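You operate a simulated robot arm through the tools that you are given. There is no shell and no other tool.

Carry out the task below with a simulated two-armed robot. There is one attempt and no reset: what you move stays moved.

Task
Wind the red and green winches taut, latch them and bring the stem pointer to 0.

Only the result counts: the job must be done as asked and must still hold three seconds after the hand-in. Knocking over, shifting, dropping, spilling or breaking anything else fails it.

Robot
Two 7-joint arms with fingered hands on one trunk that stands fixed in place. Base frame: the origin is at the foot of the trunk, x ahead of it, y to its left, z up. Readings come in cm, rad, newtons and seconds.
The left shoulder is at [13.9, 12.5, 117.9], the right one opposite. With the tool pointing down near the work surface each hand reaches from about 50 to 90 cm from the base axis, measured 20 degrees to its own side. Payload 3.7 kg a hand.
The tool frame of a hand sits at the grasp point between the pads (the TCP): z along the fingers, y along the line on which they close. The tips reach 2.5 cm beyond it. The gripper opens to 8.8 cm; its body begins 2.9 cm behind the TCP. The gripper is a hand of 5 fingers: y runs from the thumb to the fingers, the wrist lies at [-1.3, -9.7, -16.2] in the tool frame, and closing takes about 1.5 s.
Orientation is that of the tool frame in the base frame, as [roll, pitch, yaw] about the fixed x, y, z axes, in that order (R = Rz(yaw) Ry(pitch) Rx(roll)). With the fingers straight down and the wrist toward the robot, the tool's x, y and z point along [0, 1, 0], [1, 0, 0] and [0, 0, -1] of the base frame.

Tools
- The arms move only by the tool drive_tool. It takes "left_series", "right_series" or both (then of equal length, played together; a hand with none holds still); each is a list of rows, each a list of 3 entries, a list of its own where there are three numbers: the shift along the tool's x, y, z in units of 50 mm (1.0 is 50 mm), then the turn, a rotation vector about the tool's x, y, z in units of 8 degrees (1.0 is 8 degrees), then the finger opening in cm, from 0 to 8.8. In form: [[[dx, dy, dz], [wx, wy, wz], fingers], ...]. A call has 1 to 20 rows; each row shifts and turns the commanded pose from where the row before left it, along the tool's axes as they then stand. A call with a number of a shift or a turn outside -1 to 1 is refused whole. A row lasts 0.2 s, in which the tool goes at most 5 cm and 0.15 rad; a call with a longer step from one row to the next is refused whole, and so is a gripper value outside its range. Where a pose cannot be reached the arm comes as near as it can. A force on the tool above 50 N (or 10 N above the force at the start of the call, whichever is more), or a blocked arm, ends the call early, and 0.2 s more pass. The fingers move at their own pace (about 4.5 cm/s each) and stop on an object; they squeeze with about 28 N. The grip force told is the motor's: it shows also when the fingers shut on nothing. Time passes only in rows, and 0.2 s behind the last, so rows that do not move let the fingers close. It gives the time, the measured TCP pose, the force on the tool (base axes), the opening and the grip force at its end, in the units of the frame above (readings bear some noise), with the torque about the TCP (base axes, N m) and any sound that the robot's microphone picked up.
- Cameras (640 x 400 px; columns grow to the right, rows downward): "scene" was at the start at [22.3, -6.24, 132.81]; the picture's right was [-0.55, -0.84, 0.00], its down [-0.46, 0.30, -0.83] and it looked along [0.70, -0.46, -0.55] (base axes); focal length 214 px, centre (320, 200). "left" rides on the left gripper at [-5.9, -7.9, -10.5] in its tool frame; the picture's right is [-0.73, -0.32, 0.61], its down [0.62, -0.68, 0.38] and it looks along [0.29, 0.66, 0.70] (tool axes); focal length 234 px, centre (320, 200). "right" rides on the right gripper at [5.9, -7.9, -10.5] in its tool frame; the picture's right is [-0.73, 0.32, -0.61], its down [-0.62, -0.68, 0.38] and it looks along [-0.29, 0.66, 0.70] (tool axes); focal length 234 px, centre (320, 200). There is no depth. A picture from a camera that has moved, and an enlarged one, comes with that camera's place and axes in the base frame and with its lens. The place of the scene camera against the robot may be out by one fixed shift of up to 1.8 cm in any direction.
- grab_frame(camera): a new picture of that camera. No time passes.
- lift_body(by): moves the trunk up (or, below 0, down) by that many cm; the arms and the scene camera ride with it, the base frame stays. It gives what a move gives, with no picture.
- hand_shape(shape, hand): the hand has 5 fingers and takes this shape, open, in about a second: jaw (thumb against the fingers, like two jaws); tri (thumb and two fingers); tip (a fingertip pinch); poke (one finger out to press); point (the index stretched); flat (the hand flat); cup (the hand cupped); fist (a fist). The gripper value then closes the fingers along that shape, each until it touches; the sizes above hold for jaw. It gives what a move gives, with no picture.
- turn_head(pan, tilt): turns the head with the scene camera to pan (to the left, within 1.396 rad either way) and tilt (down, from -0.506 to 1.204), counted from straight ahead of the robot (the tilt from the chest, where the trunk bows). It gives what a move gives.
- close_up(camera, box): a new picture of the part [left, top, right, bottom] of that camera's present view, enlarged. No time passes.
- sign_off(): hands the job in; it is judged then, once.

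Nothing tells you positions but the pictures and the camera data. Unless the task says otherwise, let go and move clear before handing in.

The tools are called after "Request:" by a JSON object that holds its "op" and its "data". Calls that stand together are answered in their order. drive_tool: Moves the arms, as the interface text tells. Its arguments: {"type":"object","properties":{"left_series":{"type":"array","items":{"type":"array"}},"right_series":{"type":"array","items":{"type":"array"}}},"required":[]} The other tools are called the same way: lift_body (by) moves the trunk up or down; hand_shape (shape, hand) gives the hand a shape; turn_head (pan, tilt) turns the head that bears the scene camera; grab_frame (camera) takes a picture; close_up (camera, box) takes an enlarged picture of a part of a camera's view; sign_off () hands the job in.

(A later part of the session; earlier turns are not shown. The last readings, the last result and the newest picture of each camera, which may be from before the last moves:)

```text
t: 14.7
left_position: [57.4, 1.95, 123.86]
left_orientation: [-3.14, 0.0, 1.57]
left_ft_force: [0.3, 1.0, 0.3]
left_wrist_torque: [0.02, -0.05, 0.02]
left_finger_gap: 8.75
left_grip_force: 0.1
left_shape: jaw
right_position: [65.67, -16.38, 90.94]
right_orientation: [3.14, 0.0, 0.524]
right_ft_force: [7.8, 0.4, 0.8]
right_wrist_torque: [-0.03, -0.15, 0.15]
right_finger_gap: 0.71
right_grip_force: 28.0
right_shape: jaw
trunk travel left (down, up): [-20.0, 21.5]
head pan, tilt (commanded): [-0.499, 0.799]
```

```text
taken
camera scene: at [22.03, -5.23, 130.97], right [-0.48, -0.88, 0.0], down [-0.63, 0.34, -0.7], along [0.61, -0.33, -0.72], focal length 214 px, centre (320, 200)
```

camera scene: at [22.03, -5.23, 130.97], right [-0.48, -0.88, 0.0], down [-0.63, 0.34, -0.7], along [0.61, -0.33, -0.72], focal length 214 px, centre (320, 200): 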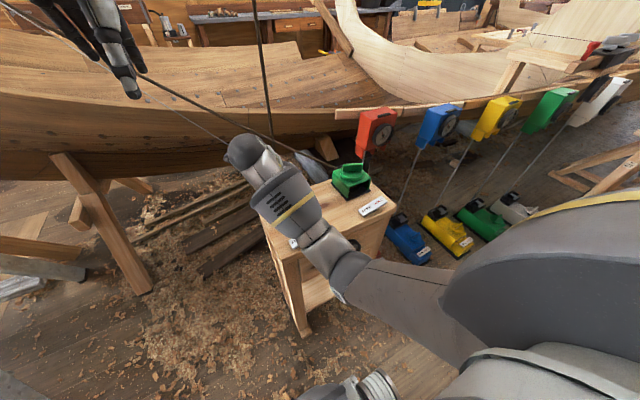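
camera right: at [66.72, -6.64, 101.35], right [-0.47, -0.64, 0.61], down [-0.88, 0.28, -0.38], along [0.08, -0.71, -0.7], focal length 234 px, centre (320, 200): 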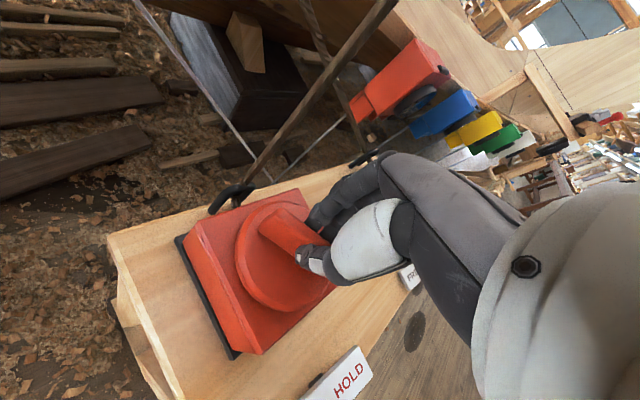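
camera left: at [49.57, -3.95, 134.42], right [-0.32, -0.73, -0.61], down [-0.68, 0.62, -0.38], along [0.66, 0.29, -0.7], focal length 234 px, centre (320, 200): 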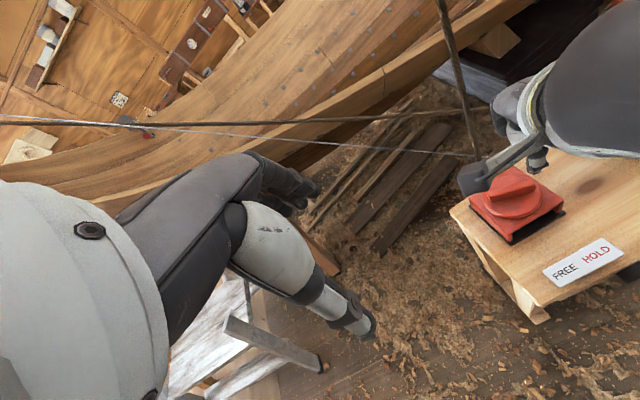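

About 40° turned with constant low torque (0.15 N·m), likely slack plus friction. I'll continue clockwise.

Request:
{"op": "drive_tool", "data": {"right_series": [[[0, 0, 0], [0, 0, 0.7], 0], [[0, 0, 0], [0, 0, 0.7], 0], [[0, 0, 0], [0, 0, 0.7], 0], [[0, 0, 0], [0, 0, 0.7], 0], [[0, 0, 0], [0, 0, 0.7], 0], [[0, 0, 0], [0, 0, 0], 0]]}}

Request:
{"op": "grab_frame", "data": {"camera": "right"}}

Request:
{"op": "grab_frame", "data": {"camera": "scene"}}

```text
t: 16.1
left_position: [57.46, 1.95, 123.85]
left_orientation: [3.141, 0.0, 1.57]
left_ft_force: [0.1, -0.5, 0.3]
left_wrist_torque: [0.01, 0.02, 0.02]
left_finger_gap: 8.78
left_grip_force: 0.0
left_shape: jaw
right_position: [65.63, -16.37, 90.83]
right_orientation: [-3.142, 0.001, 0.033]
right_ft_force: [10.4, 3.8, 3.6]
right_wrist_torque: [0.04, -0.14, 0.18]
right_finger_gap: 0.73
right_grip_force: 27.8
right_shape: jaw
trunk travel left (down, up): [-20.0, 21.5]
head pan, tilt (commanded): [-0.499, 0.799]
```

```text
taken
camera right: at [71.17, -8.31, 101.31], right [-0.71, -0.35, 0.61], down [-0.65, 0.66, -0.38], along [-0.27, -0.67, -0.7], focal length 234 px, centre (320, 200)
```

right: 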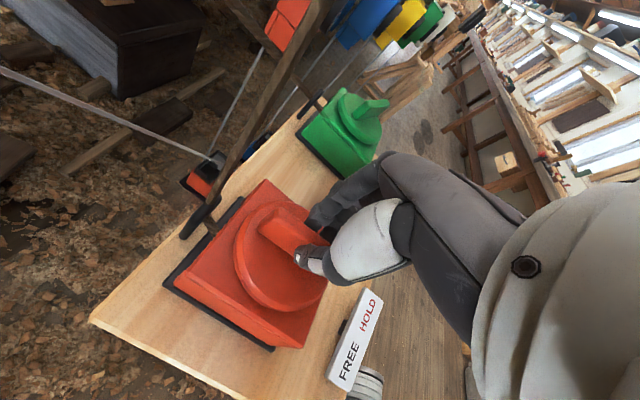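

```text
taken
camera scene: at [22.03, -5.18, 130.98], right [-0.48, -0.88, 0.0], down [-0.63, 0.34, -0.7], along [0.61, -0.33, -0.72], focal length 214 px, centre (320, 200)
```

scene: 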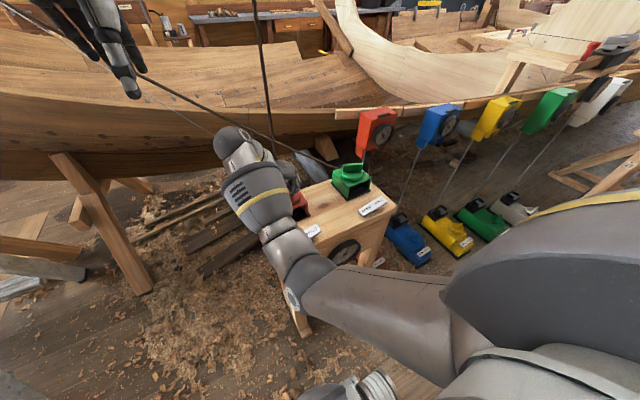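

Request:
{"op": "close_up", "data": {"camera": "scene", "box": [318, 230, 368, 275]}}

Request:
{"op": "close_up", "data": {"camera": "right", "box": [160, 150, 360, 360]}}

```text
8.89 times, centred on (343, 252) of scene
camera zoom: at [22.03, -5.18, 130.98], right [-0.48, -0.88, 0.0], down [-0.63, 0.34, -0.7], along [0.61, -0.33, -0.72], focal length 1906 px, centre (116, -267)
```

zoom: 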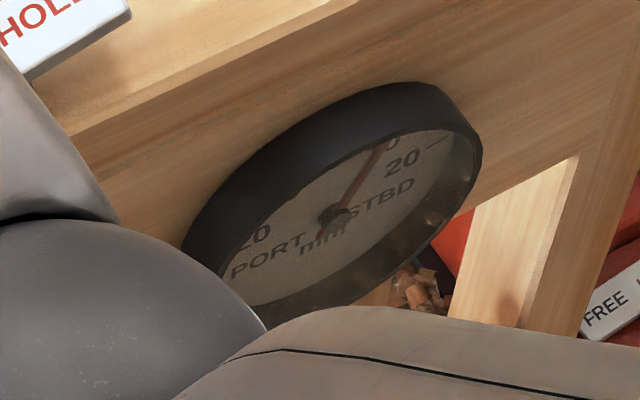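

```text
1.90 times, centred on (260, 255) of right
camera zoom: at [71.17, -8.31, 101.31], right [-0.71, -0.35, 0.61], down [-0.65, 0.66, -0.38], along [-0.27, -0.67, -0.7], focal length 446 px, centre (434, 95)
```

zoom: 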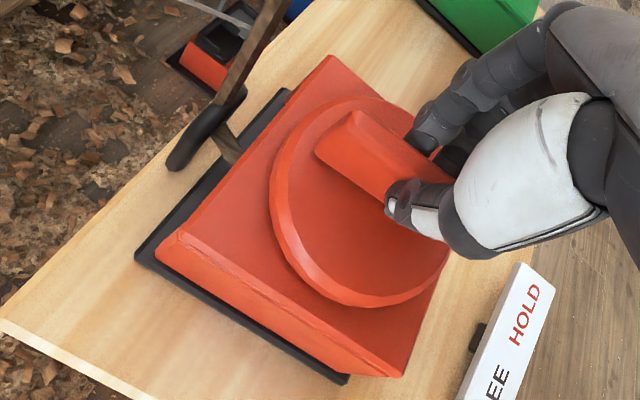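

Pointer moved from ~37° to ~24°, so red clockwise pulls it toward 0. Now a cautious release test at low tension, to see if the knob stays put by itself.

Request:
{"op": "drive_tool", "data": {"right_series": [[[0, 0, 0], [0, 0, 0], 1.5], [[0, 0, 0], [0, 0, 0], 3], [[0, 0, 0], [0, 0, 0], 4], [[0, 0, 0], [0, 0, 0], 4], [[0, 0, 0], [0, 0, 0], 4]]}}

Request:
{"op": "close_up", "data": {"camera": "right", "box": [160, 150, 360, 360]}}

Request:
{"op": "close_up", "data": {"camera": "scene", "box": [318, 230, 368, 275]}}

```text
t: 17.3
left_position: [57.27, 1.8, 123.9]
left_orientation: [3.141, 0.001, 1.57]
left_ft_force: [-0.3, 0.6, 0.2]
left_wrist_torque: [0.02, -0.02, 0.0]
left_finger_gap: 8.75
left_grip_force: 0.1
left_shape: jaw
right_position: [65.52, -16.54, 90.82]
right_orientation: [-3.141, -0.001, 0.034]
right_ft_force: [-0.5, 0.8, -1.0]
right_wrist_torque: [-0.01, 0.0, -0.03]
right_finger_gap: 3.95
right_grip_force: 0.1
right_shape: jaw
trunk travel left (down, up): [-20.0, 21.5]
head pan, tilt (commanded): [-0.499, 0.799]
```

```text
1.90 times, centred on (260, 255) of right
camera zoom: at [71.08, -8.38, 101.3], right [-0.71, -0.35, 0.61], down [-0.65, 0.66, -0.38], along [-0.27, -0.67, -0.7], focal length 446 px, centre (434, 95)
```

zoom: 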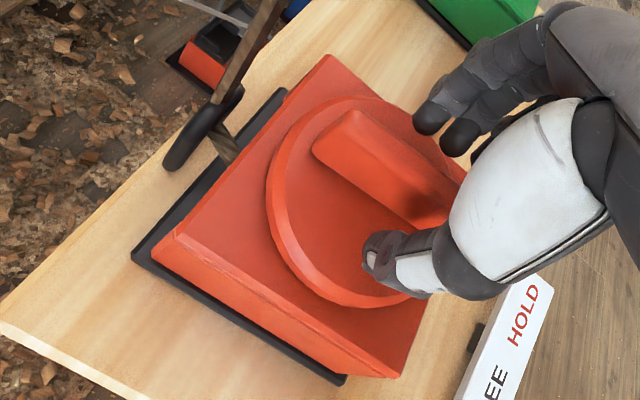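

```text
8.89 times, centred on (343, 252) of scene
camera zoom: at [21.94, -5.24, 130.99], right [-0.48, -0.88, 0.0], down [-0.63, 0.34, -0.7], along [0.61, -0.33, -0.72], focal length 1906 px, centre (116, -267)
```

zoom: 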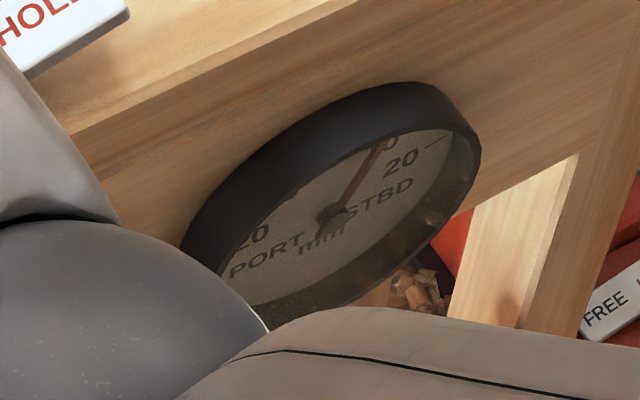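

The knob and pointer stayed put after release. I'll raise clear, swing the wrist back about 180° counterclockwise for a long fresh stroke, then re-grip the bar (now nearly along x).

Request:
{"op": "drive_tool", "data": {"right_series": [[[0, 0, -0.5], [0, 0, 0], 5], [[0, 0, -0.6], [0, 0, 0], 5], [[0, 0, 0], [0, 0, -1], 5], [[0, 0, 0], [0, 0, -1], 5], [[0, 0, 0], [0, 0, -1], 5], [[0, 0, 0], [0, 0, -1], 5], [[0, 0, 0], [0, 0, -1], 5], [[0, 0, 0], [0, 0, -1], 5], [[0, 0, 0], [0, 0, -1], 5], [[0, 0, 0], [0, 0, -1], 5], [[0, 0, 0], [0, 0, -1], 5], [[0, 0, 0], [0, 0, -1], 5], [[0, 0, 0], [0, 0, -1], 5], [[0, 0, 0], [0, 0, -1], 5], [[0, 0, 0], [0, 0, -1], 5], [[0, 0, 0], [0, 0, -1], 5], [[0, 0, 0], [0, 0, -1], 5], [[0, 0, 0], [0, 0, -1], 5], [[0, 0, 0], [0, 0, -1], 5], [[0, 0, 0], [0, 0, -1], 5]]}}

Request:
{"op": "grab_frame", "data": {"camera": "right"}}

Request:
{"op": "grab_frame", "data": {"camera": "scene"}}

```text
t: 21.5
left_position: [57.31, 1.83, 123.97]
left_orientation: [3.141, 0.0, 1.57]
left_ft_force: [0.3, -0.2, 0.0]
left_wrist_torque: [-0.03, 0.03, 0.0]
left_finger_gap: 8.78
left_grip_force: 0.1
left_shape: jaw
right_position: [65.59, -16.55, 96.41]
right_orientation: [3.141, 0.001, 2.552]
right_ft_force: [-0.2, 0.0, -0.5]
right_wrist_torque: [0.01, -0.01, 0.02]
right_finger_gap: 4.97
right_grip_force: 0.0
right_shape: jaw
trunk travel left (down, up): [-20.0, 21.5]
head pan, tilt (commanded): [-0.499, 0.799]
```

```text
taken
camera right: at [56.25, -19.78, 106.9], right [0.78, -0.14, 0.61], down [0.14, -0.91, -0.38], along [0.61, 0.38, -0.7], focal length 234 px, centre (320, 200)
```

right: 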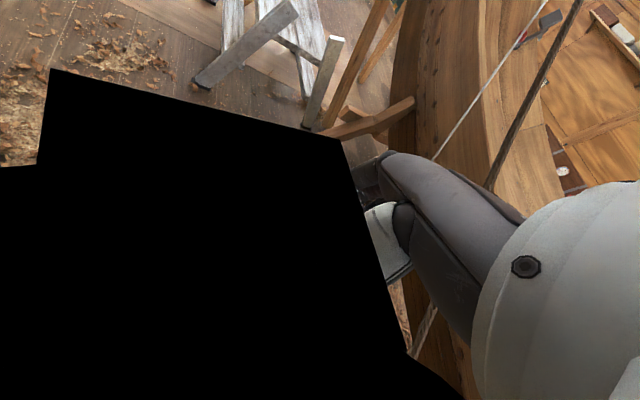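

```text
taken
camera scene: at [21.95, -5.26, 130.98], right [-0.48, -0.88, 0.0], down [-0.63, 0.34, -0.7], along [0.61, -0.33, -0.72], focal length 214 px, centre (320, 200)
```

scene: 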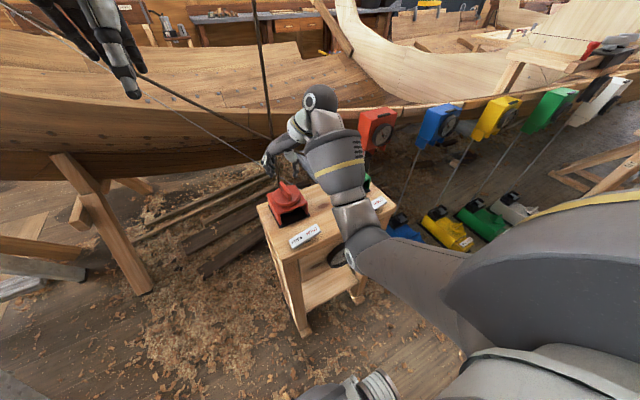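

Request:
{"op": "drive_tool", "data": {"right_series": [[[0, 0, 0], [0, 0, -0.9], 5], [[0, 0, 0], [0, 0, -0.9], 5], [[0, 0, 0], [0, 0, -0.9], 5], [[0, 0, 0], [0, 0, -0.9], 5], [[0, 0, 0], [0, 0, -0.86], 5], [[0, 0, 0], [0, 0, 0], 5]]}}

Request:
{"op": "grab_frame", "data": {"camera": "right"}}

Request:
{"op": "close_up", "data": {"camera": "scene", "box": [240, 80, 420, 280]}}

```text
t: 22.9
left_position: [57.39, 1.9, 123.79]
left_orientation: [3.14, 0.0, 1.571]
left_ft_force: [0.0, -0.1, 0.0]
left_wrist_torque: [0.04, 0.02, 0.0]
left_finger_gap: 8.76
left_grip_force: 0.0
left_shape: jaw
right_position: [65.67, -16.46, 96.4]
right_orientation: [3.14, 0.001, -3.11]
right_ft_force: [0.6, -0.5, 0.2]
right_wrist_torque: [0.0, -0.01, -0.01]
right_finger_gap: 4.98
right_grip_force: 0.0
right_shape: jaw
trunk travel left (down, up): [-20.0, 21.5]
head pan, tilt (commanded): [-0.499, 0.799]
```

```text
taken
camera right: at [59.89, -24.55, 106.9], right [0.72, 0.35, 0.61], down [0.64, -0.66, -0.38], along [0.27, 0.67, -0.7], focal length 234 px, centre (320, 200)
```

right: 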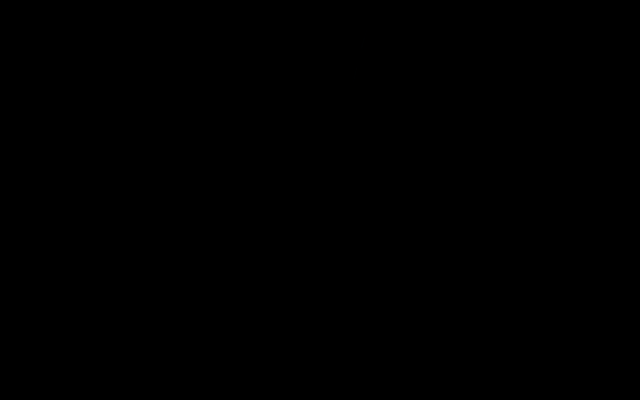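

```text
2.00 times, centred on (330, 180) of scene
camera zoom: at [21.94, -5.24, 130.99], right [-0.48, -0.88, 0.0], down [-0.63, 0.34, -0.7], along [0.61, -0.33, -0.72], focal length 429 px, centre (300, 240)
```

zoom: 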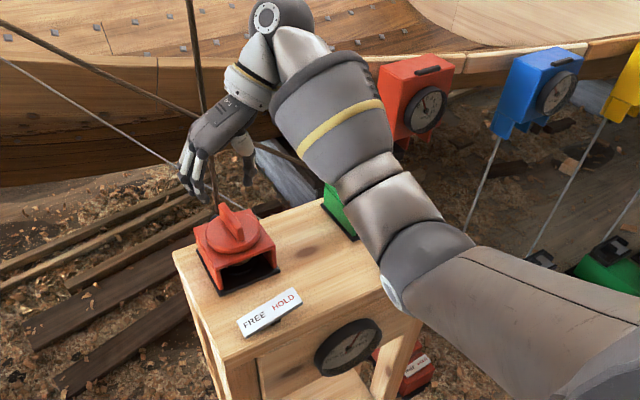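

Right camera is now blocked by its own forearm, but the scene view shows the hand squarely over the red bar. I'll descend and grip.

Request:
{"op": "drive_tool", "data": {"right_series": [[[0, 0, 0.5], [0, 0, 0], 5], [[0, 0, 0.4], [0, 0, 0], 5], [[0, 0, 0.22], [0, 0, 0], 5], [[0, 0, 0], [0, 0, 0], 5]]}}

Request:
{"op": "close_up", "data": {"camera": "scene", "box": [255, 140, 325, 210]}}

Request:
{"op": "close_up", "data": {"camera": "left", "box": [430, 80, 640, 250]}}

```text
t: 23.9
left_position: [57.44, 1.95, 123.82]
left_orientation: [3.141, 0.0, 1.569]
left_ft_force: [0.4, 0.0, -1.0]
left_wrist_torque: [0.03, 0.01, 0.01]
left_finger_gap: 8.76
left_grip_force: 0.0
left_shape: jaw
right_position: [65.55, -16.45, 90.78]
right_orientation: [-3.141, 0.0, -3.114]
right_ft_force: [0.2, 0.3, 0.1]
right_wrist_torque: [0.03, -0.02, 0.0]
right_finger_gap: 4.96
right_grip_force: 0.1
right_shape: jaw
trunk travel left (down, up): [-20.0, 21.5]
head pan, tilt (commanded): [-0.499, 0.799]
```

```text
5.71 times, centred on (290, 175) of scene
camera zoom: at [21.93, -5.24, 130.99], right [-0.48, -0.88, 0.0], down [-0.63, 0.34, -0.7], along [0.61, -0.33, -0.72], focal length 1226 px, centre (491, 343)
```

zoom: 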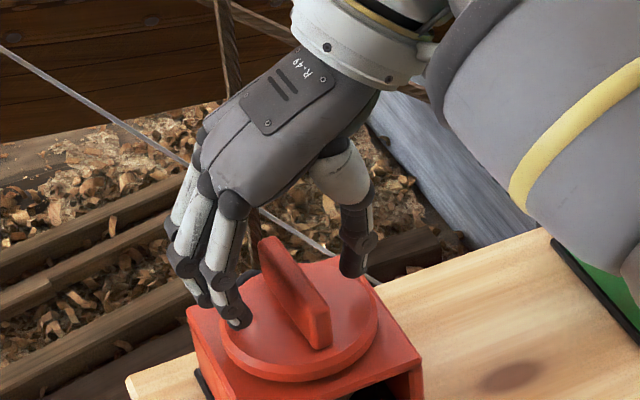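

```text
2.35 times, centred on (535, 165) of left
camera zoom: at [49.55, -3.94, 134.43], right [-0.32, -0.73, -0.61], down [-0.68, 0.62, -0.38], along [0.66, 0.29, -0.7], focal length 551 px, centre (-186, 282)
```

zoom: 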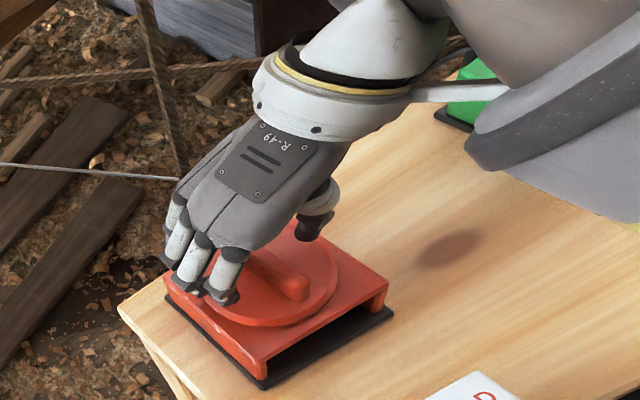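

Request:
{"op": "drive_tool", "data": {"right_series": [[[0, 0, 0], [0, 0, 0], 2.5], [[0, 0, 0], [0, 0, 0], 0], [[0, 0, 0], [0, 0, 0], 0], [[0, 0, 0], [0, 0, 0], 0], [[0, 0, 0], [0, 0, 0], 0], [[0, 0, 0], [0, 0, 0.6], 0], [[0, 0, 0], [0, 0, 0.6], 0], [[0, 0, 0], [0, 0, 0.6], 0], [[0, 0, 0], [0, 0, 0.6], 0], [[0, 0, 0], [0, 0, 0], 0]]}}

Request:
{"op": "close_up", "data": {"camera": "scene", "box": [255, 140, 325, 210]}}

Request:
{"op": "close_up", "data": {"camera": "scene", "box": [318, 230, 368, 275]}}

```text
t: 26.1
left_position: [57.32, 1.92, 123.8]
left_orientation: [3.141, 0.0, 1.571]
left_ft_force: [-0.5, 0.3, -0.2]
left_wrist_torque: [0.02, -0.02, 0.0]
left_finger_gap: 8.73
left_grip_force: 0.2
left_shape: jaw
right_position: [65.66, -16.44, 90.88]
right_orientation: [3.141, 0.0, 2.837]
right_ft_force: [-1.7, 0.8, -1.4]
right_wrist_torque: [0.02, -0.02, 0.18]
right_finger_gap: 0.64
right_grip_force: 28.1
right_shape: jaw
trunk travel left (down, up): [-20.0, 21.5]
head pan, tilt (commanded): [-0.499, 0.799]
```

```text
5.71 times, centred on (290, 175) of scene
camera zoom: at [21.94, -5.24, 130.99], right [-0.48, -0.88, 0.0], down [-0.63, 0.34, -0.7], along [0.61, -0.33, -0.72], focal length 1226 px, centre (491, 343)
```

zoom: 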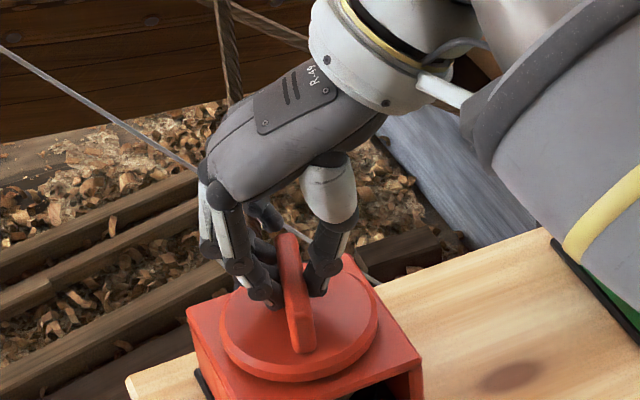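

```text
8.89 times, centred on (343, 252) of scene
camera zoom: at [21.94, -5.24, 130.99], right [-0.48, -0.88, 0.0], down [-0.63, 0.34, -0.7], along [0.61, -0.33, -0.72], focal length 1906 px, centre (116, -267)
```

zoom: 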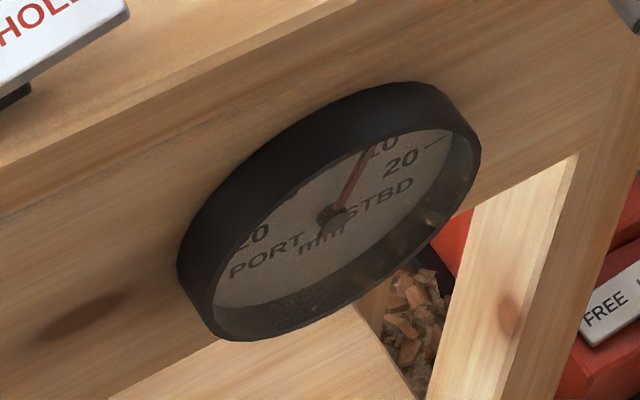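

Pointer is now at ~14° (about 4–5 mm STBD): 19° of knob moved it ~10°, so the red line is now pulling. I'll continue red clockwise toward 0.

Request:
{"op": "drive_tool", "data": {"right_series": [[[0, 0, 0], [0, 0, 0.6], 0], [[0, 0, 0], [0, 0, 0.6], 0], [[0, 0, 0], [0, 0, 0.6], 0], [[0, 0, 0], [0, 0, 0.6], 0], [[0, 0, 0], [0, 0, 0], 0]]}}

Request:
{"op": "close_up", "data": {"camera": "scene", "box": [318, 230, 368, 275]}}

Request:
{"op": "close_up", "data": {"camera": "scene", "box": [255, 140, 325, 210]}}

```text
t: 27.3
left_position: [57.45, 2.0, 123.81]
left_orientation: [-3.141, -0.001, 1.571]
left_ft_force: [-0.4, 1.1, 0.4]
left_wrist_torque: [0.0, 0.01, 0.02]
left_finger_gap: 8.76
left_grip_force: 0.1
left_shape: jaw
right_position: [65.63, -16.4, 90.76]
right_orientation: [-3.141, -0.001, 2.501]
right_ft_force: [1.6, 4.3, -1.1]
right_wrist_torque: [0.09, -0.05, 0.19]
right_finger_gap: 0.68
right_grip_force: 27.5
right_shape: jaw
trunk travel left (down, up): [-20.0, 21.5]
head pan, tilt (commanded): [-0.499, 0.799]
```

```text
8.89 times, centred on (343, 252) of scene
camera zoom: at [21.98, -5.19, 130.98], right [-0.48, -0.88, 0.0], down [-0.63, 0.34, -0.7], along [0.61, -0.33, -0.72], focal length 1906 px, centre (116, -267)
```

zoom: 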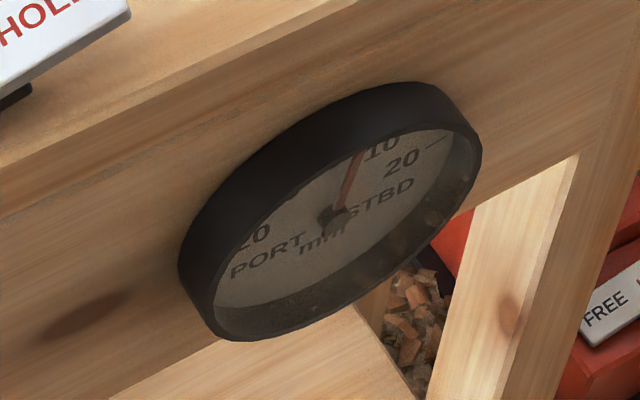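

```text
5.71 times, centred on (290, 175) of scene
camera zoom: at [21.98, -5.19, 130.98], right [-0.48, -0.88, 0.0], down [-0.63, 0.34, -0.7], along [0.61, -0.33, -0.72], focal length 1226 px, centre (491, 343)
```

zoom: 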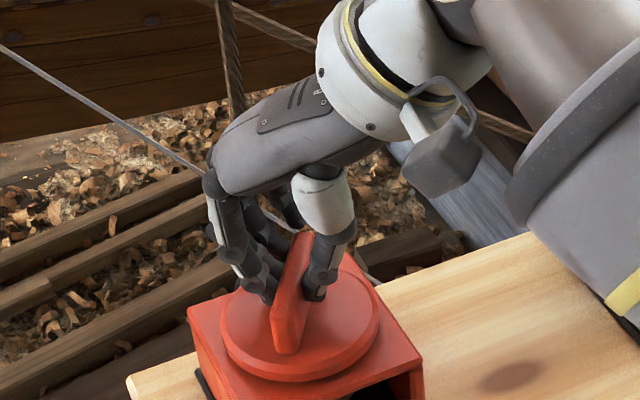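

I want a sharper dial reading; zooming in more.

Request:
{"op": "close_up", "data": {"camera": "scene", "box": [328, 236, 360, 256]}}

Request:
{"op": "close_up", "data": {"camera": "scene", "box": [150, 60, 330, 180]}}

```text
16.00 times, centred on (344, 246) of scene
camera zoom: at [21.98, -5.19, 130.98], right [-0.48, -0.88, 0.0], down [-0.63, 0.34, -0.7], along [0.61, -0.33, -0.72], focal length 3432 px, centre (-64, -536)
```

zoom: 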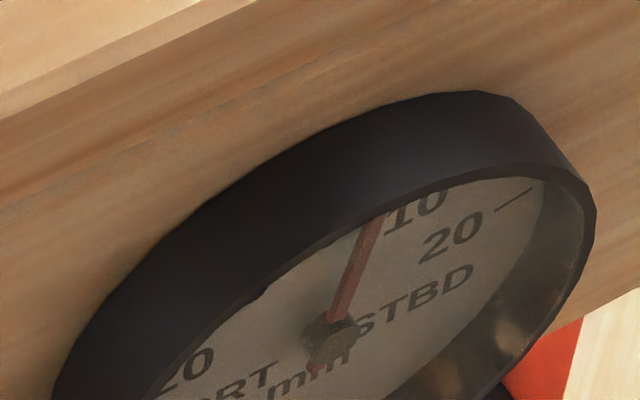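

```text
3.33 times, centred on (240, 120) of scene
camera zoom: at [21.98, -5.19, 130.98], right [-0.48, -0.88, 0.0], down [-0.63, 0.34, -0.7], along [0.61, -0.33, -0.72], focal length 715 px, centre (587, 467)
```

zoom: 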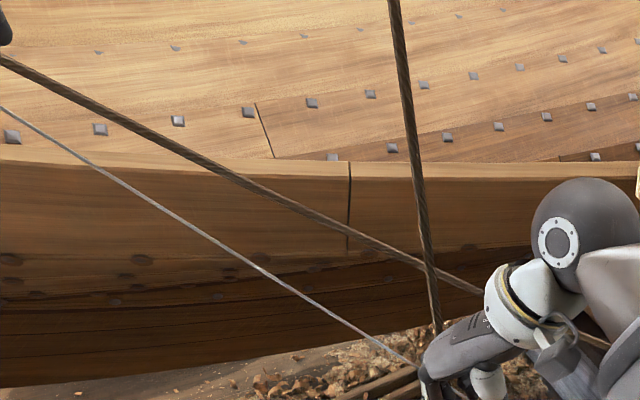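

Pointer ~11° right of zero. Red continues: I'll take it slightly past 0 to PORT, since green will pull it back to STBD.

Request:
{"op": "drive_tool", "data": {"right_series": [[[0, 0, 0], [0, 0, 0.6], 0], [[0, 0, 0], [0, 0, 0.6], 0], [[0, 0, 0], [0, 0, 0.6], 0], [[0, 0, 0], [0, 0, 0.6], 0], [[0, 0, 0], [0, 0, 0.6], 0], [[0, 0, 0], [0, 0, 0], 0]]}}

Request:
{"op": "close_up", "data": {"camera": "scene", "box": [328, 236, 360, 256]}}

Request:
{"op": "close_up", "data": {"camera": "scene", "box": [255, 140, 325, 210]}}

```text
t: 28.7
left_position: [57.44, 2.05, 123.85]
left_orientation: [-3.141, 0.002, 1.569]
left_ft_force: [-0.1, -0.3, 0.3]
left_wrist_torque: [-0.01, -0.01, 0.0]
left_finger_gap: 8.78
left_grip_force: 0.1
left_shape: jaw
right_position: [65.6, -16.38, 90.85]
right_orientation: [-3.141, 0.001, 2.083]
right_ft_force: [0.8, 8.3, -2.3]
right_wrist_torque: [0.19, -0.1, 0.22]
right_finger_gap: 0.66
right_grip_force: 28.3
right_shape: jaw
trunk travel left (down, up): [-20.0, 21.5]
head pan, tilt (commanded): [-0.499, 0.799]
```

```text
16.00 times, centred on (344, 246) of scene
camera zoom: at [21.97, -5.14, 130.98], right [-0.48, -0.88, 0.0], down [-0.63, 0.34, -0.7], along [0.61, -0.33, -0.72], focal length 3432 px, centre (-64, -536)
```

zoom: 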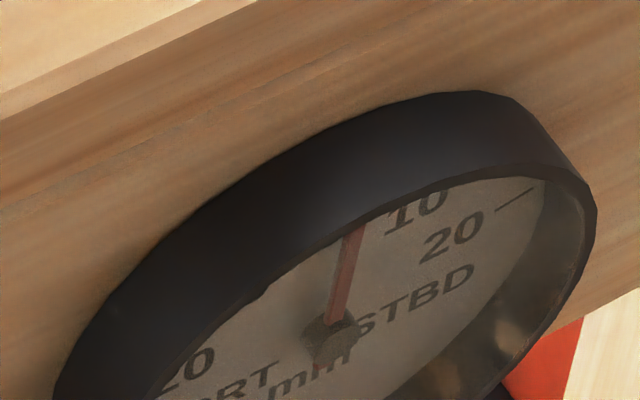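

```text
5.71 times, centred on (290, 175) of scene
camera zoom: at [21.97, -5.14, 130.98], right [-0.48, -0.88, 0.0], down [-0.63, 0.34, -0.7], along [0.61, -0.33, -0.72], focal length 1226 px, centre (491, 343)
```

zoom: 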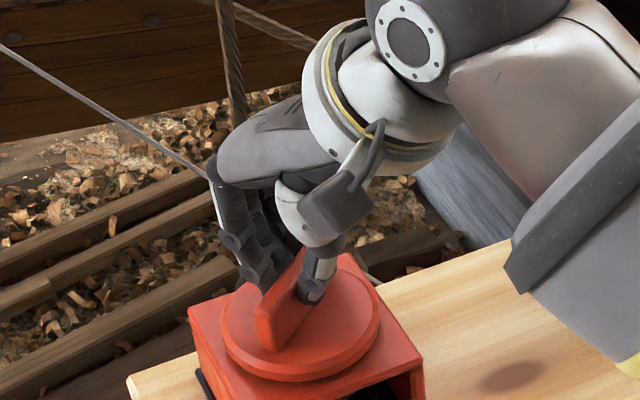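

Pointer is now almost vertical (~3° STBD). I'll go ~30° further with red so that green has room to pull back to 0.

Request:
{"op": "drive_tool", "data": {"right_series": [[[0, 0, 0], [0, 0, 0.6], 0], [[0, 0, 0], [0, 0, 0.6], 0], [[0, 0, 0], [0, 0, 0.6], 0], [[0, 0, 0], [0, 0, 0.6], 0], [[0, 0, 0], [0, 0, 0.6], 0], [[0, 0, 0], [0, 0, 0.6], 0], [[0, 0, 0], [0, 0, 0], 0]]}}

Request:
{"op": "close_up", "data": {"camera": "scene", "box": [328, 236, 360, 256]}}

Request:
{"op": "close_up", "data": {"camera": "scene", "box": [255, 140, 325, 210]}}

```text
t: 30.3
left_position: [57.51, 2.0, 123.84]
left_orientation: [-3.138, 0.001, 1.571]
left_ft_force: [0.1, 0.1, 0.3]
left_wrist_torque: [-0.02, 0.02, -0.03]
left_finger_gap: 8.75
left_grip_force: 0.1
left_shape: jaw
right_position: [65.68, -16.17, 90.78]
right_orientation: [3.141, -0.001, 1.579]
right_ft_force: [8.1, 14.7, -0.5]
right_wrist_torque: [0.26, -0.22, 0.32]
right_finger_gap: 0.68
right_grip_force: 28.2
right_shape: jaw
trunk travel left (down, up): [-20.0, 21.5]
head pan, tilt (commanded): [-0.499, 0.799]
```

```text
16.00 times, centred on (344, 246) of scene
camera zoom: at [22.04, -5.07, 130.98], right [-0.48, -0.88, 0.0], down [-0.63, 0.34, -0.7], along [0.61, -0.34, -0.72], focal length 3432 px, centre (-64, -536)
```

zoom: 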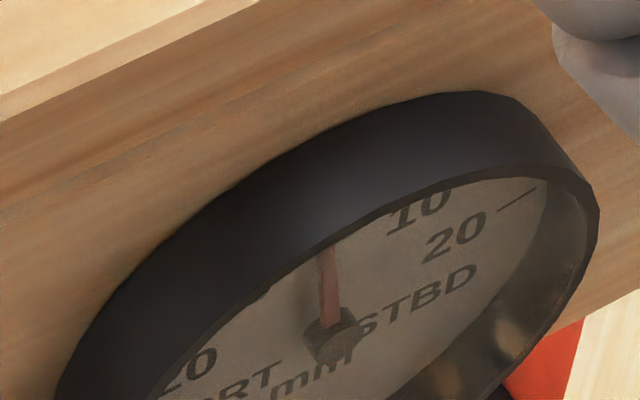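

```text
5.71 times, centred on (290, 175) of scene
camera zoom: at [22.04, -5.07, 130.98], right [-0.48, -0.88, 0.0], down [-0.63, 0.34, -0.7], along [0.61, -0.34, -0.72], focal length 1226 px, centre (491, 343)
```

zoom: 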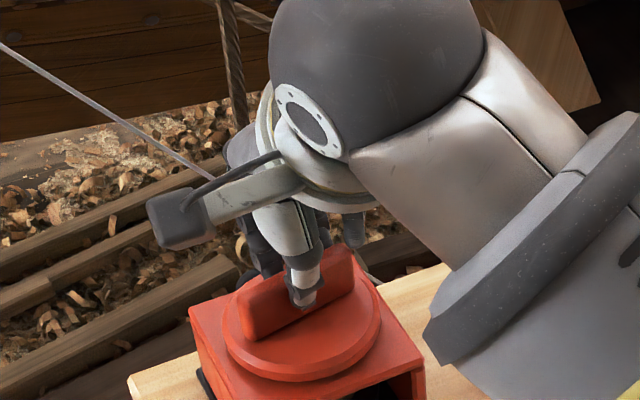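

Pointer is now ~9° to PORT (about -2.5 mm), torque 0.32 N·m. I'll release gently and see whether friction holds the knob at this tension.

Request:
{"op": "drive_tool", "data": {"right_series": [[[0, 0, 0], [0, 0, 0], 1.5], [[0, 0, 0], [0, 0, 0], 3], [[0, 0, 0], [0, 0, 0], 4.5], [[0, 0, 0], [0, 0, 0], 4.5]]}}

Request:
{"op": "close_up", "data": {"camera": "scene", "box": [328, 236, 360, 256]}}

Request:
{"op": "close_up", "data": {"camera": "right", "box": [180, 140, 420, 340]}}

```text
t: 31.3
left_position: [57.31, 1.87, 123.92]
left_orientation: [-3.141, 0.002, 1.572]
left_ft_force: [0.6, 0.1, -0.3]
left_wrist_torque: [0.02, -0.03, 0.0]
left_finger_gap: 8.74
left_grip_force: 0.0
left_shape: jaw
right_position: [65.46, -16.48, 90.71]
right_orientation: [-3.14, 0.001, 1.579]
right_ft_force: [-0.1, 0.3, 0.1]
right_wrist_torque: [0.01, -0.02, 0.0]
right_finger_gap: 4.47
right_grip_force: 0.0
right_shape: jaw
trunk travel left (down, up): [-20.0, 21.5]
head pan, tilt (commanded): [-0.499, 0.799]
```

```text
16.00 times, centred on (344, 246) of scene
camera zoom: at [21.94, -5.23, 130.99], right [-0.48, -0.88, 0.0], down [-0.63, 0.34, -0.7], along [0.61, -0.33, -0.72], focal length 3432 px, centre (-64, -536)
```

zoom: 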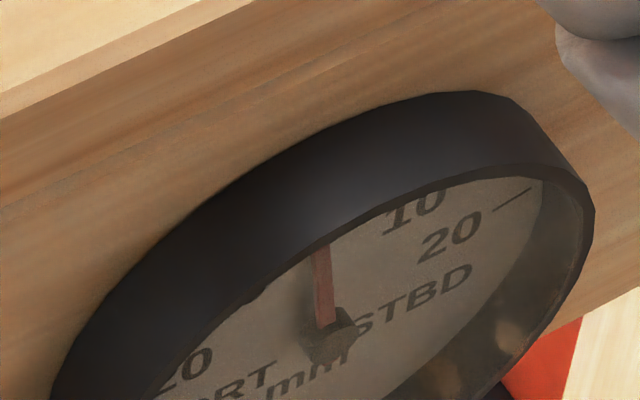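

```text
2.00 times, centred on (300, 240) of right
camera zoom: at [57.58, -10.73, 101.28], right [0.33, -0.72, 0.61], down [-0.68, -0.63, -0.38], along [0.66, -0.29, -0.7], focal length 468 px, centre (360, 120)
```

zoom: 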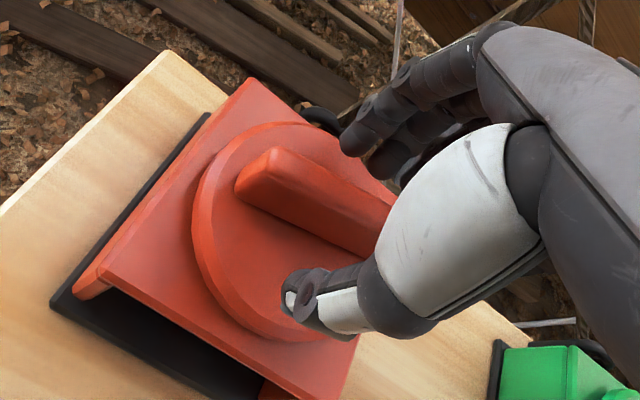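

Friction holds red at this setting. Next is the green winch: I'll lift, move above it, and align with its bar.

Request:
{"op": "drive_tool", "data": {"right_series": [[[0, 0, -0.7], [0, 0, 0], 5], [[0, 0, -0.9], [0, 0, 0], 5], [[0, 0, -0.9], [0, 0, 0], 5], [[-0.9, 0, 0], [0, 0, 0], 5], [[-0.9, 0, 0], [0, 0, 0], 5], [[-0.9, 0, 0], [0, 0, 0], 5], [[-0.9, 0, 0], [0, 0, 0], 5], [[-0.9, 0, 0], [0, 0, 0], 5], [[0, 0, 0], [0, 0, 0.85], 5], [[0, 0, 0], [0, 0, 0.85], 5], [[0, 0, 0], [0, 0, 0.85], 5], [[0, 0, 0], [0, 0, 0], 5]]}}

Request:
{"op": "grab_frame", "data": {"camera": "right"}}

Request:
{"op": "grab_frame", "data": {"camera": "scene"}}

```text
t: 33.9
left_position: [57.42, 1.88, 123.8]
left_orientation: [-3.141, -0.001, 1.571]
left_ft_force: [0.3, -1.6, 0.0]
left_wrist_torque: [0.02, -0.01, 0.01]
left_finger_gap: 8.8
left_grip_force: 0.0
left_shape: jaw
right_position: [65.77, -38.96, 103.4]
right_orientation: [3.141, 0.001, 1.223]
right_ft_force: [-0.6, 0.1, 0.4]
right_wrist_torque: [0.01, -0.01, -0.03]
right_finger_gap: 4.96
right_grip_force: 0.0
right_shape: jaw
trunk travel left (down, up): [-20.0, 21.5]
head pan, tilt (commanded): [-0.499, 0.799]
```

```text
taken
camera right: at [60.3, -30.74, 113.85], right [0.06, -0.79, 0.61], down [-0.85, -0.35, -0.38], along [0.52, -0.5, -0.7], focal length 234 px, centre (320, 200)
```

right: 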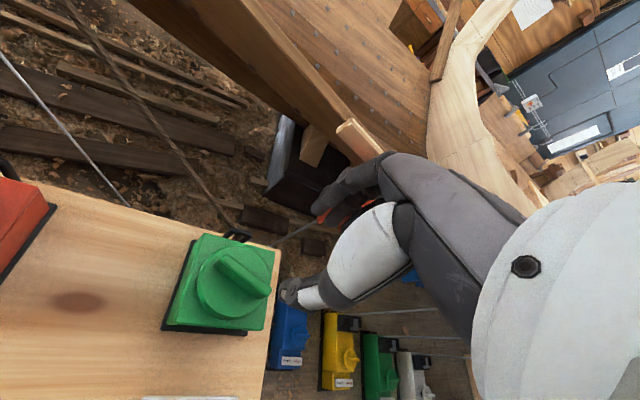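

```text
taken
camera scene: at [21.94, -5.25, 130.99], right [-0.48, -0.88, 0.0], down [-0.63, 0.34, -0.7], along [0.61, -0.33, -0.72], focal length 214 px, centre (320, 200)
```

scene: 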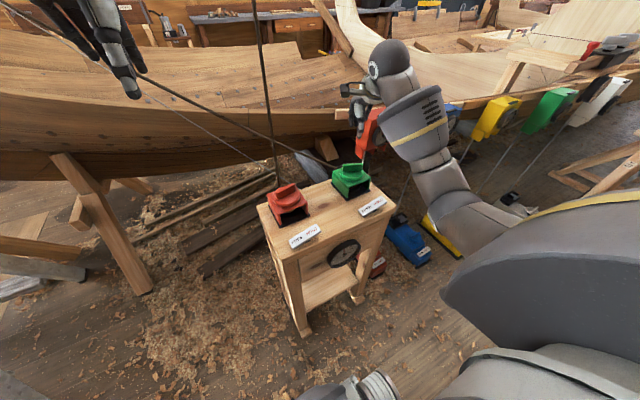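

Request:
{"op": "close_up", "data": {"camera": "right", "box": [150, 220, 300, 340]}}

Request:
{"op": "close_up", "data": {"camera": "scene", "box": [250, 150, 400, 260]}}

Request:
{"op": "close_up", "data": {"camera": "scene", "box": [328, 236, 360, 256]}}

```text
3.33 times, centred on (225, 280) of right
camera zoom: at [60.3, -30.74, 113.85], right [0.06, -0.79, 0.61], down [-0.85, -0.35, -0.38], along [0.52, -0.5, -0.7], focal length 781 px, centre (637, -67)
```

zoom: 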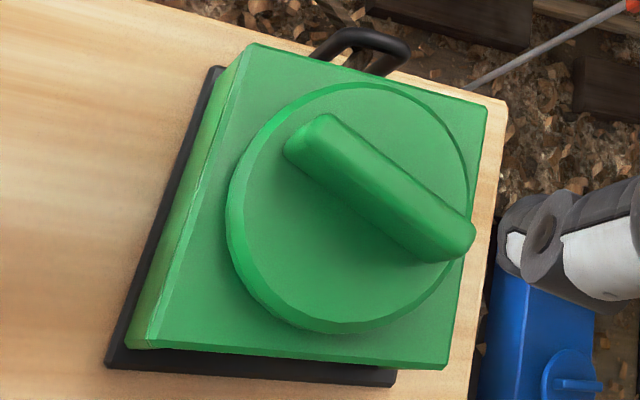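

```text
3.64 times, centred on (325, 205) of scene
camera zoom: at [21.94, -5.25, 130.99], right [-0.48, -0.88, 0.0], down [-0.63, 0.34, -0.7], along [0.61, -0.33, -0.72], focal length 780 px, centre (302, 182)
```

zoom: 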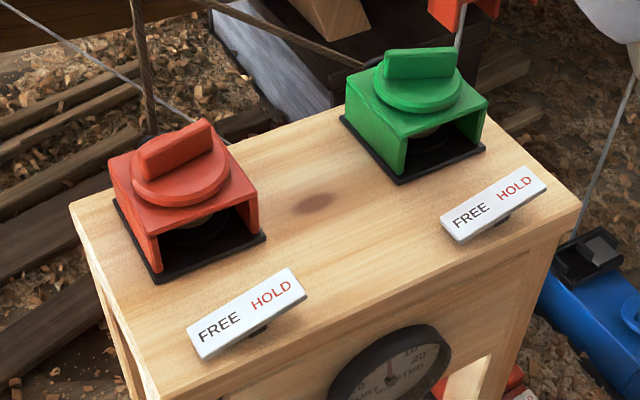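

```text
16.00 times, centred on (344, 246) of scene
camera zoom: at [21.94, -5.25, 130.99], right [-0.48, -0.88, 0.0], down [-0.63, 0.34, -0.7], along [0.61, -0.33, -0.72], focal length 3432 px, centre (-64, -536)
```

zoom: 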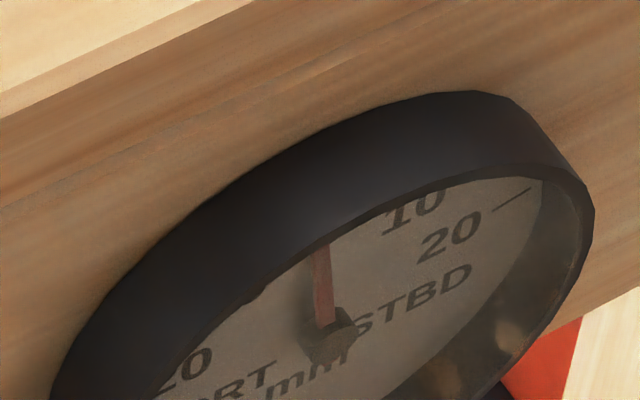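

Pointer unchanged. Green's knob axis is near [65.7, -39.1], so the hand is already centred. Descending to grip it.

Request:
{"op": "drive_tool", "data": {"right_series": [[[0, 0, 0.8], [0, 0, 0], 5], [[0, 0, 0.8], [0, 0, 0], 5], [[0, 0, 0.5], [0, 0, 0], 5], [[0, 0, 0.25], [0, 0, 0], 5], [[0, 0, 0.15], [0, 0, 0], 5], [[0, 0, 0], [0, 0, 0], 5]]}}

Request:
{"op": "close_up", "data": {"camera": "right", "box": [180, 140, 420, 340]}}

```text
t: 35.3
left_position: [57.34, 2.02, 123.85]
left_orientation: [-3.14, -0.001, 1.571]
left_ft_force: [-0.1, 0.5, 0.7]
left_wrist_torque: [0.0, -0.03, 0.0]
left_finger_gap: 8.75
left_grip_force: 0.0
left_shape: jaw
right_position: [65.79, -38.97, 90.78]
right_orientation: [-3.14, 0.0, 1.225]
right_ft_force: [0.0, 0.6, 0.0]
right_wrist_torque: [-0.02, -0.01, 0.02]
right_finger_gap: 4.97
right_grip_force: 0.0
right_shape: jaw
trunk travel left (down, up): [-20.0, 21.5]
head pan, tilt (commanded): [-0.499, 0.799]
```

```text
2.00 times, centred on (300, 240) of right
camera zoom: at [60.32, -30.79, 101.28], right [0.06, -0.79, 0.61], down [-0.85, -0.35, -0.38], along [0.52, -0.5, -0.7], focal length 468 px, centre (360, 120)
```

zoom: 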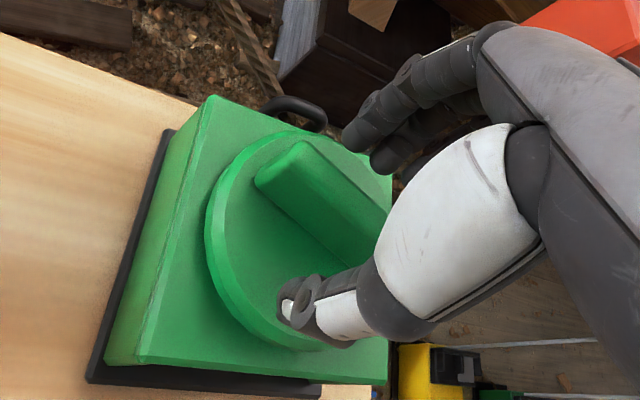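

Request:
{"op": "drive_tool", "data": {"right_series": [[[0, 0, 0], [0, 0, 0], 2.5], [[0, 0, 0], [0, 0, 0], 0], [[0, 0, 0], [0, 0, 0], 0], [[0, 0, 0], [0, 0, 0], 0], [[0, 0, 0], [0, 0, 0], 0], [[0, 0, 0], [0, 0, 0.6], 0], [[0, 0, 0], [0, 0, 0.6], 0], [[0, 0, 0], [0, 0, 0.6], 0], [[0, 0, 0], [0, 0, 0.6], 0], [[0, 0, 0], [0, 0, 0], 0]]}}

Request:
{"op": "close_up", "data": {"camera": "right", "box": [180, 140, 420, 340]}}

Request:
{"op": "close_up", "data": {"camera": "scene", "box": [328, 236, 360, 256]}}

```text
t: 37.5
left_position: [57.47, 1.83, 123.84]
left_orientation: [3.141, 0.0, 1.571]
left_ft_force: [0.3, 0.6, 0.5]
left_wrist_torque: [0.0, -0.01, -0.01]
left_finger_gap: 8.75
left_grip_force: 0.0
left_shape: jaw
right_position: [65.91, -39.01, 90.73]
right_orientation: [3.14, -0.001, 0.887]
right_ft_force: [8.1, -4.4, 2.4]
right_wrist_torque: [-0.2, -0.1, 0.18]
right_finger_gap: 0.72
right_grip_force: 27.8
right_shape: jaw
trunk travel left (down, up): [-20.0, 21.5]
head pan, tilt (commanded): [-0.499, 0.799]
```

```text
2.00 times, centred on (300, 240) of right
camera zoom: at [63.4, -29.47, 101.29], right [-0.21, -0.77, 0.61], down [-0.92, -0.05, -0.38], along [0.33, -0.64, -0.7], focal length 468 px, centre (360, 120)
```

zoom: 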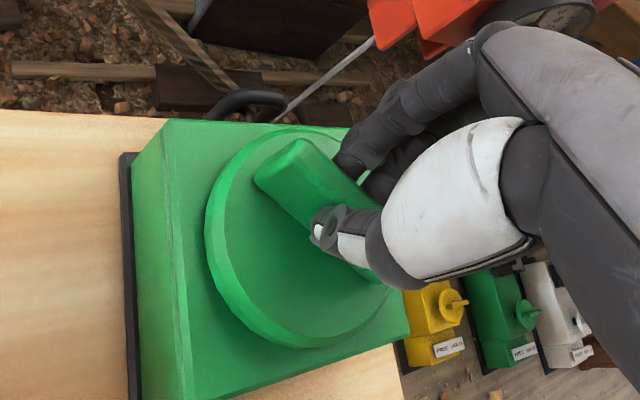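

```text
16.00 times, centred on (344, 246) of scene
camera zoom: at [22.02, -5.26, 130.98], right [-0.48, -0.88, 0.0], down [-0.63, 0.34, -0.7], along [0.61, -0.33, -0.72], focal length 3432 px, centre (-64, -536)
```

zoom: 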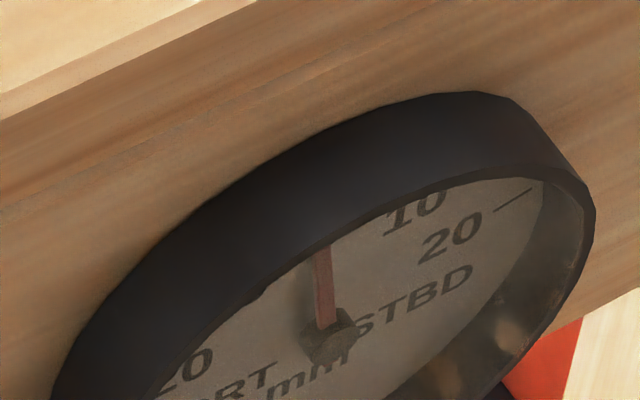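

Green turns, pointer unchanged so far (slack). Continuing clockwise in one longer stroke.

Request:
{"op": "drive_tool", "data": {"right_series": [[[0, 0, 0], [0, 0, 0.6], 0], [[0, 0, 0], [0, 0, 0.6], 0], [[0, 0, 0], [0, 0, 0.6], 0], [[0, 0, 0], [0, 0, 0.6], 0], [[0, 0, 0], [0, 0, 0.6], 0], [[0, 0, 0], [0, 0, 0], 0]]}}

Request:
{"op": "close_up", "data": {"camera": "scene", "box": [328, 236, 360, 256]}}

Request:
{"op": "grab_frame", "data": {"camera": "right"}}

```text
t: 38.9
left_position: [57.42, 1.89, 123.85]
left_orientation: [-3.139, 0.0, 1.57]
left_ft_force: [0.0, 0.1, 0.0]
left_wrist_torque: [0.03, -0.01, 0.02]
left_finger_gap: 8.78
left_grip_force: 0.0
left_shape: jaw
right_position: [65.9, -39.07, 90.88]
right_orientation: [3.141, 0.001, 0.469]
right_ft_force: [14.8, -7.1, 6.6]
right_wrist_torque: [-0.35, -0.17, 0.25]
right_finger_gap: 0.74
right_grip_force: 27.7
right_shape: jaw
trunk travel left (down, up): [-20.0, 21.5]
head pan, tilt (commanded): [-0.499, 0.799]
```

```text
16.00 times, centred on (344, 246) of scene
camera zoom: at [22.05, -5.28, 130.97], right [-0.48, -0.88, 0.0], down [-0.63, 0.34, -0.7], along [0.61, -0.33, -0.72], focal length 3432 px, centre (-64, -536)
```

zoom: 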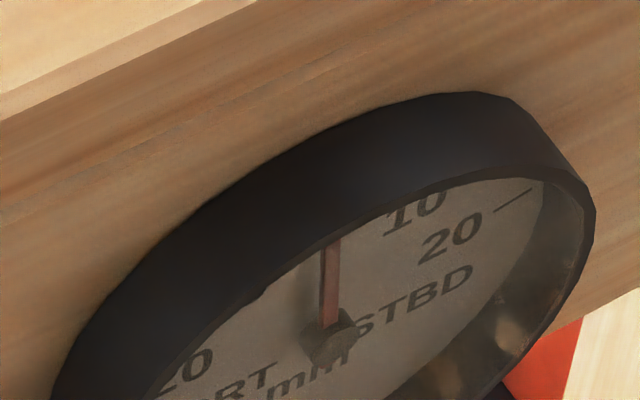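

```text
taken
camera right: at [67.52, -29.32, 101.27], right [-0.5, -0.62, 0.61], down [-0.86, 0.33, -0.38], along [0.04, -0.72, -0.7], focal length 234 px, centre (320, 200)
```

right: 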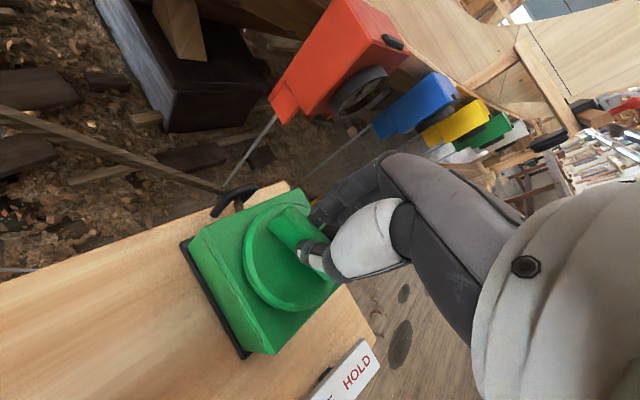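

Green is now pulling: pointer moved from about -9° to -4°. I'll ease the lateral offset slightly and continue winding green.

Request:
{"op": "drive_tool", "data": {"right_series": [[[0.034, 0.044, 0], [0, 0, 0.5], 0], [[0, 0, 0], [0, 0, 0.6], 0], [[0, 0, 0], [0, 0, 0.6], 0], [[0, 0, 0], [0, 0, 0.6], 0], [[0, 0, 0], [0, 0, 0.6], 0], [[0, 0, 0], [0, 0, 0], 0]]}}

Request:
{"op": "close_up", "data": {"camera": "scene", "box": [328, 236, 360, 256]}}

Request:
{"op": "grab_frame", "data": {"camera": "right"}}

```text
t: 40.3
left_position: [57.49, 1.86, 123.75]
left_orientation: [3.141, 0.001, 1.57]
left_ft_force: [0.3, 0.3, 0.7]
left_wrist_torque: [0.01, 0.01, 0.01]
left_finger_gap: 8.75
left_grip_force: 0.0
left_shape: jaw
right_position: [66.03, -39.09, 90.77]
right_orientation: [3.141, -0.002, 0.065]
right_ft_force: [11.4, -9.0, 7.2]
right_wrist_torque: [-0.3, -0.04, 0.24]
right_finger_gap: 0.74
right_grip_force: 27.8
right_shape: jaw
trunk travel left (down, up): [-20.0, 21.5]
head pan, tilt (commanded): [-0.499, 0.799]
```

```text
16.00 times, centred on (344, 246) of scene
camera zoom: at [22.01, -5.29, 130.98], right [-0.48, -0.88, 0.0], down [-0.63, 0.34, -0.7], along [0.61, -0.33, -0.72], focal length 3432 px, centre (-64, -536)
```

zoom: 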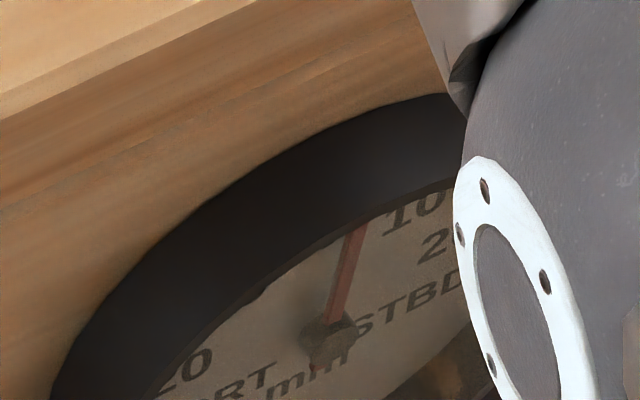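

```text
taken
camera right: at [71.37, -30.88, 101.26], right [-0.7, -0.37, 0.61], down [-0.67, 0.64, -0.38], along [-0.25, -0.67, -0.7], focal length 234 px, centre (320, 200)
```

right: 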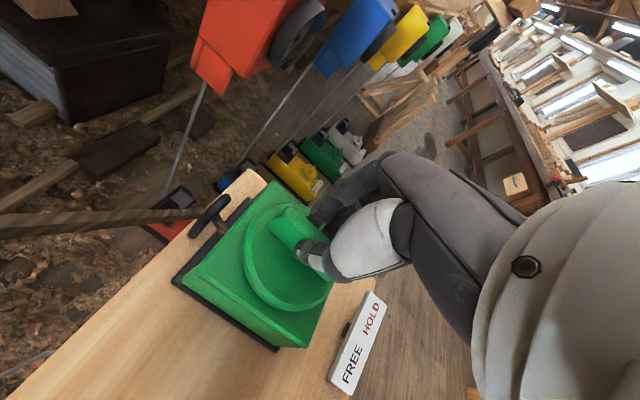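

Pointer ~5° STBD now. Let me inspect the ropes for visible sag and compare.

Request:
{"op": "close_up", "data": {"camera": "scene", "box": [0, 0, 330, 200]}}

Request:
{"op": "close_up", "data": {"camera": "left", "box": [0, 0, 640, 400]}}

```text
1.94 times, centred on (165, 100) of scene
camera zoom: at [22.01, -5.29, 130.98], right [-0.48, -0.88, 0.0], down [-0.63, 0.34, -0.7], along [0.61, -0.33, -0.72], focal length 416 px, centre (621, 394)
```

zoom: 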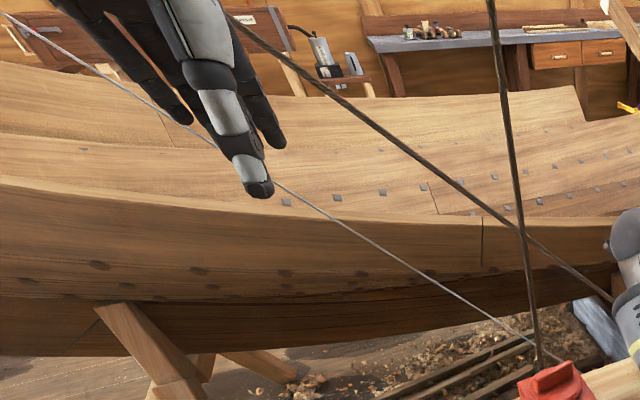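

```text
1.00 times, centred on (320, 200) of left (not enlarged: the box is as wide or as high as the picture)
camera zoom: at [49.63, -4.0, 134.39], right [-0.32, -0.73, -0.61], down [-0.68, 0.62, -0.38], along [0.66, 0.29, -0.7], focal length 234 px, centre (320, 200)
```

zoom: 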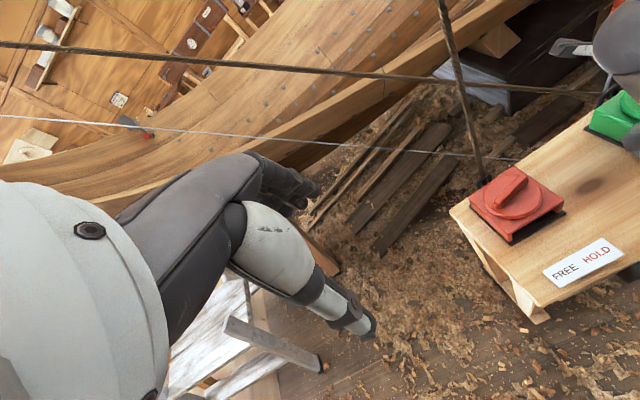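

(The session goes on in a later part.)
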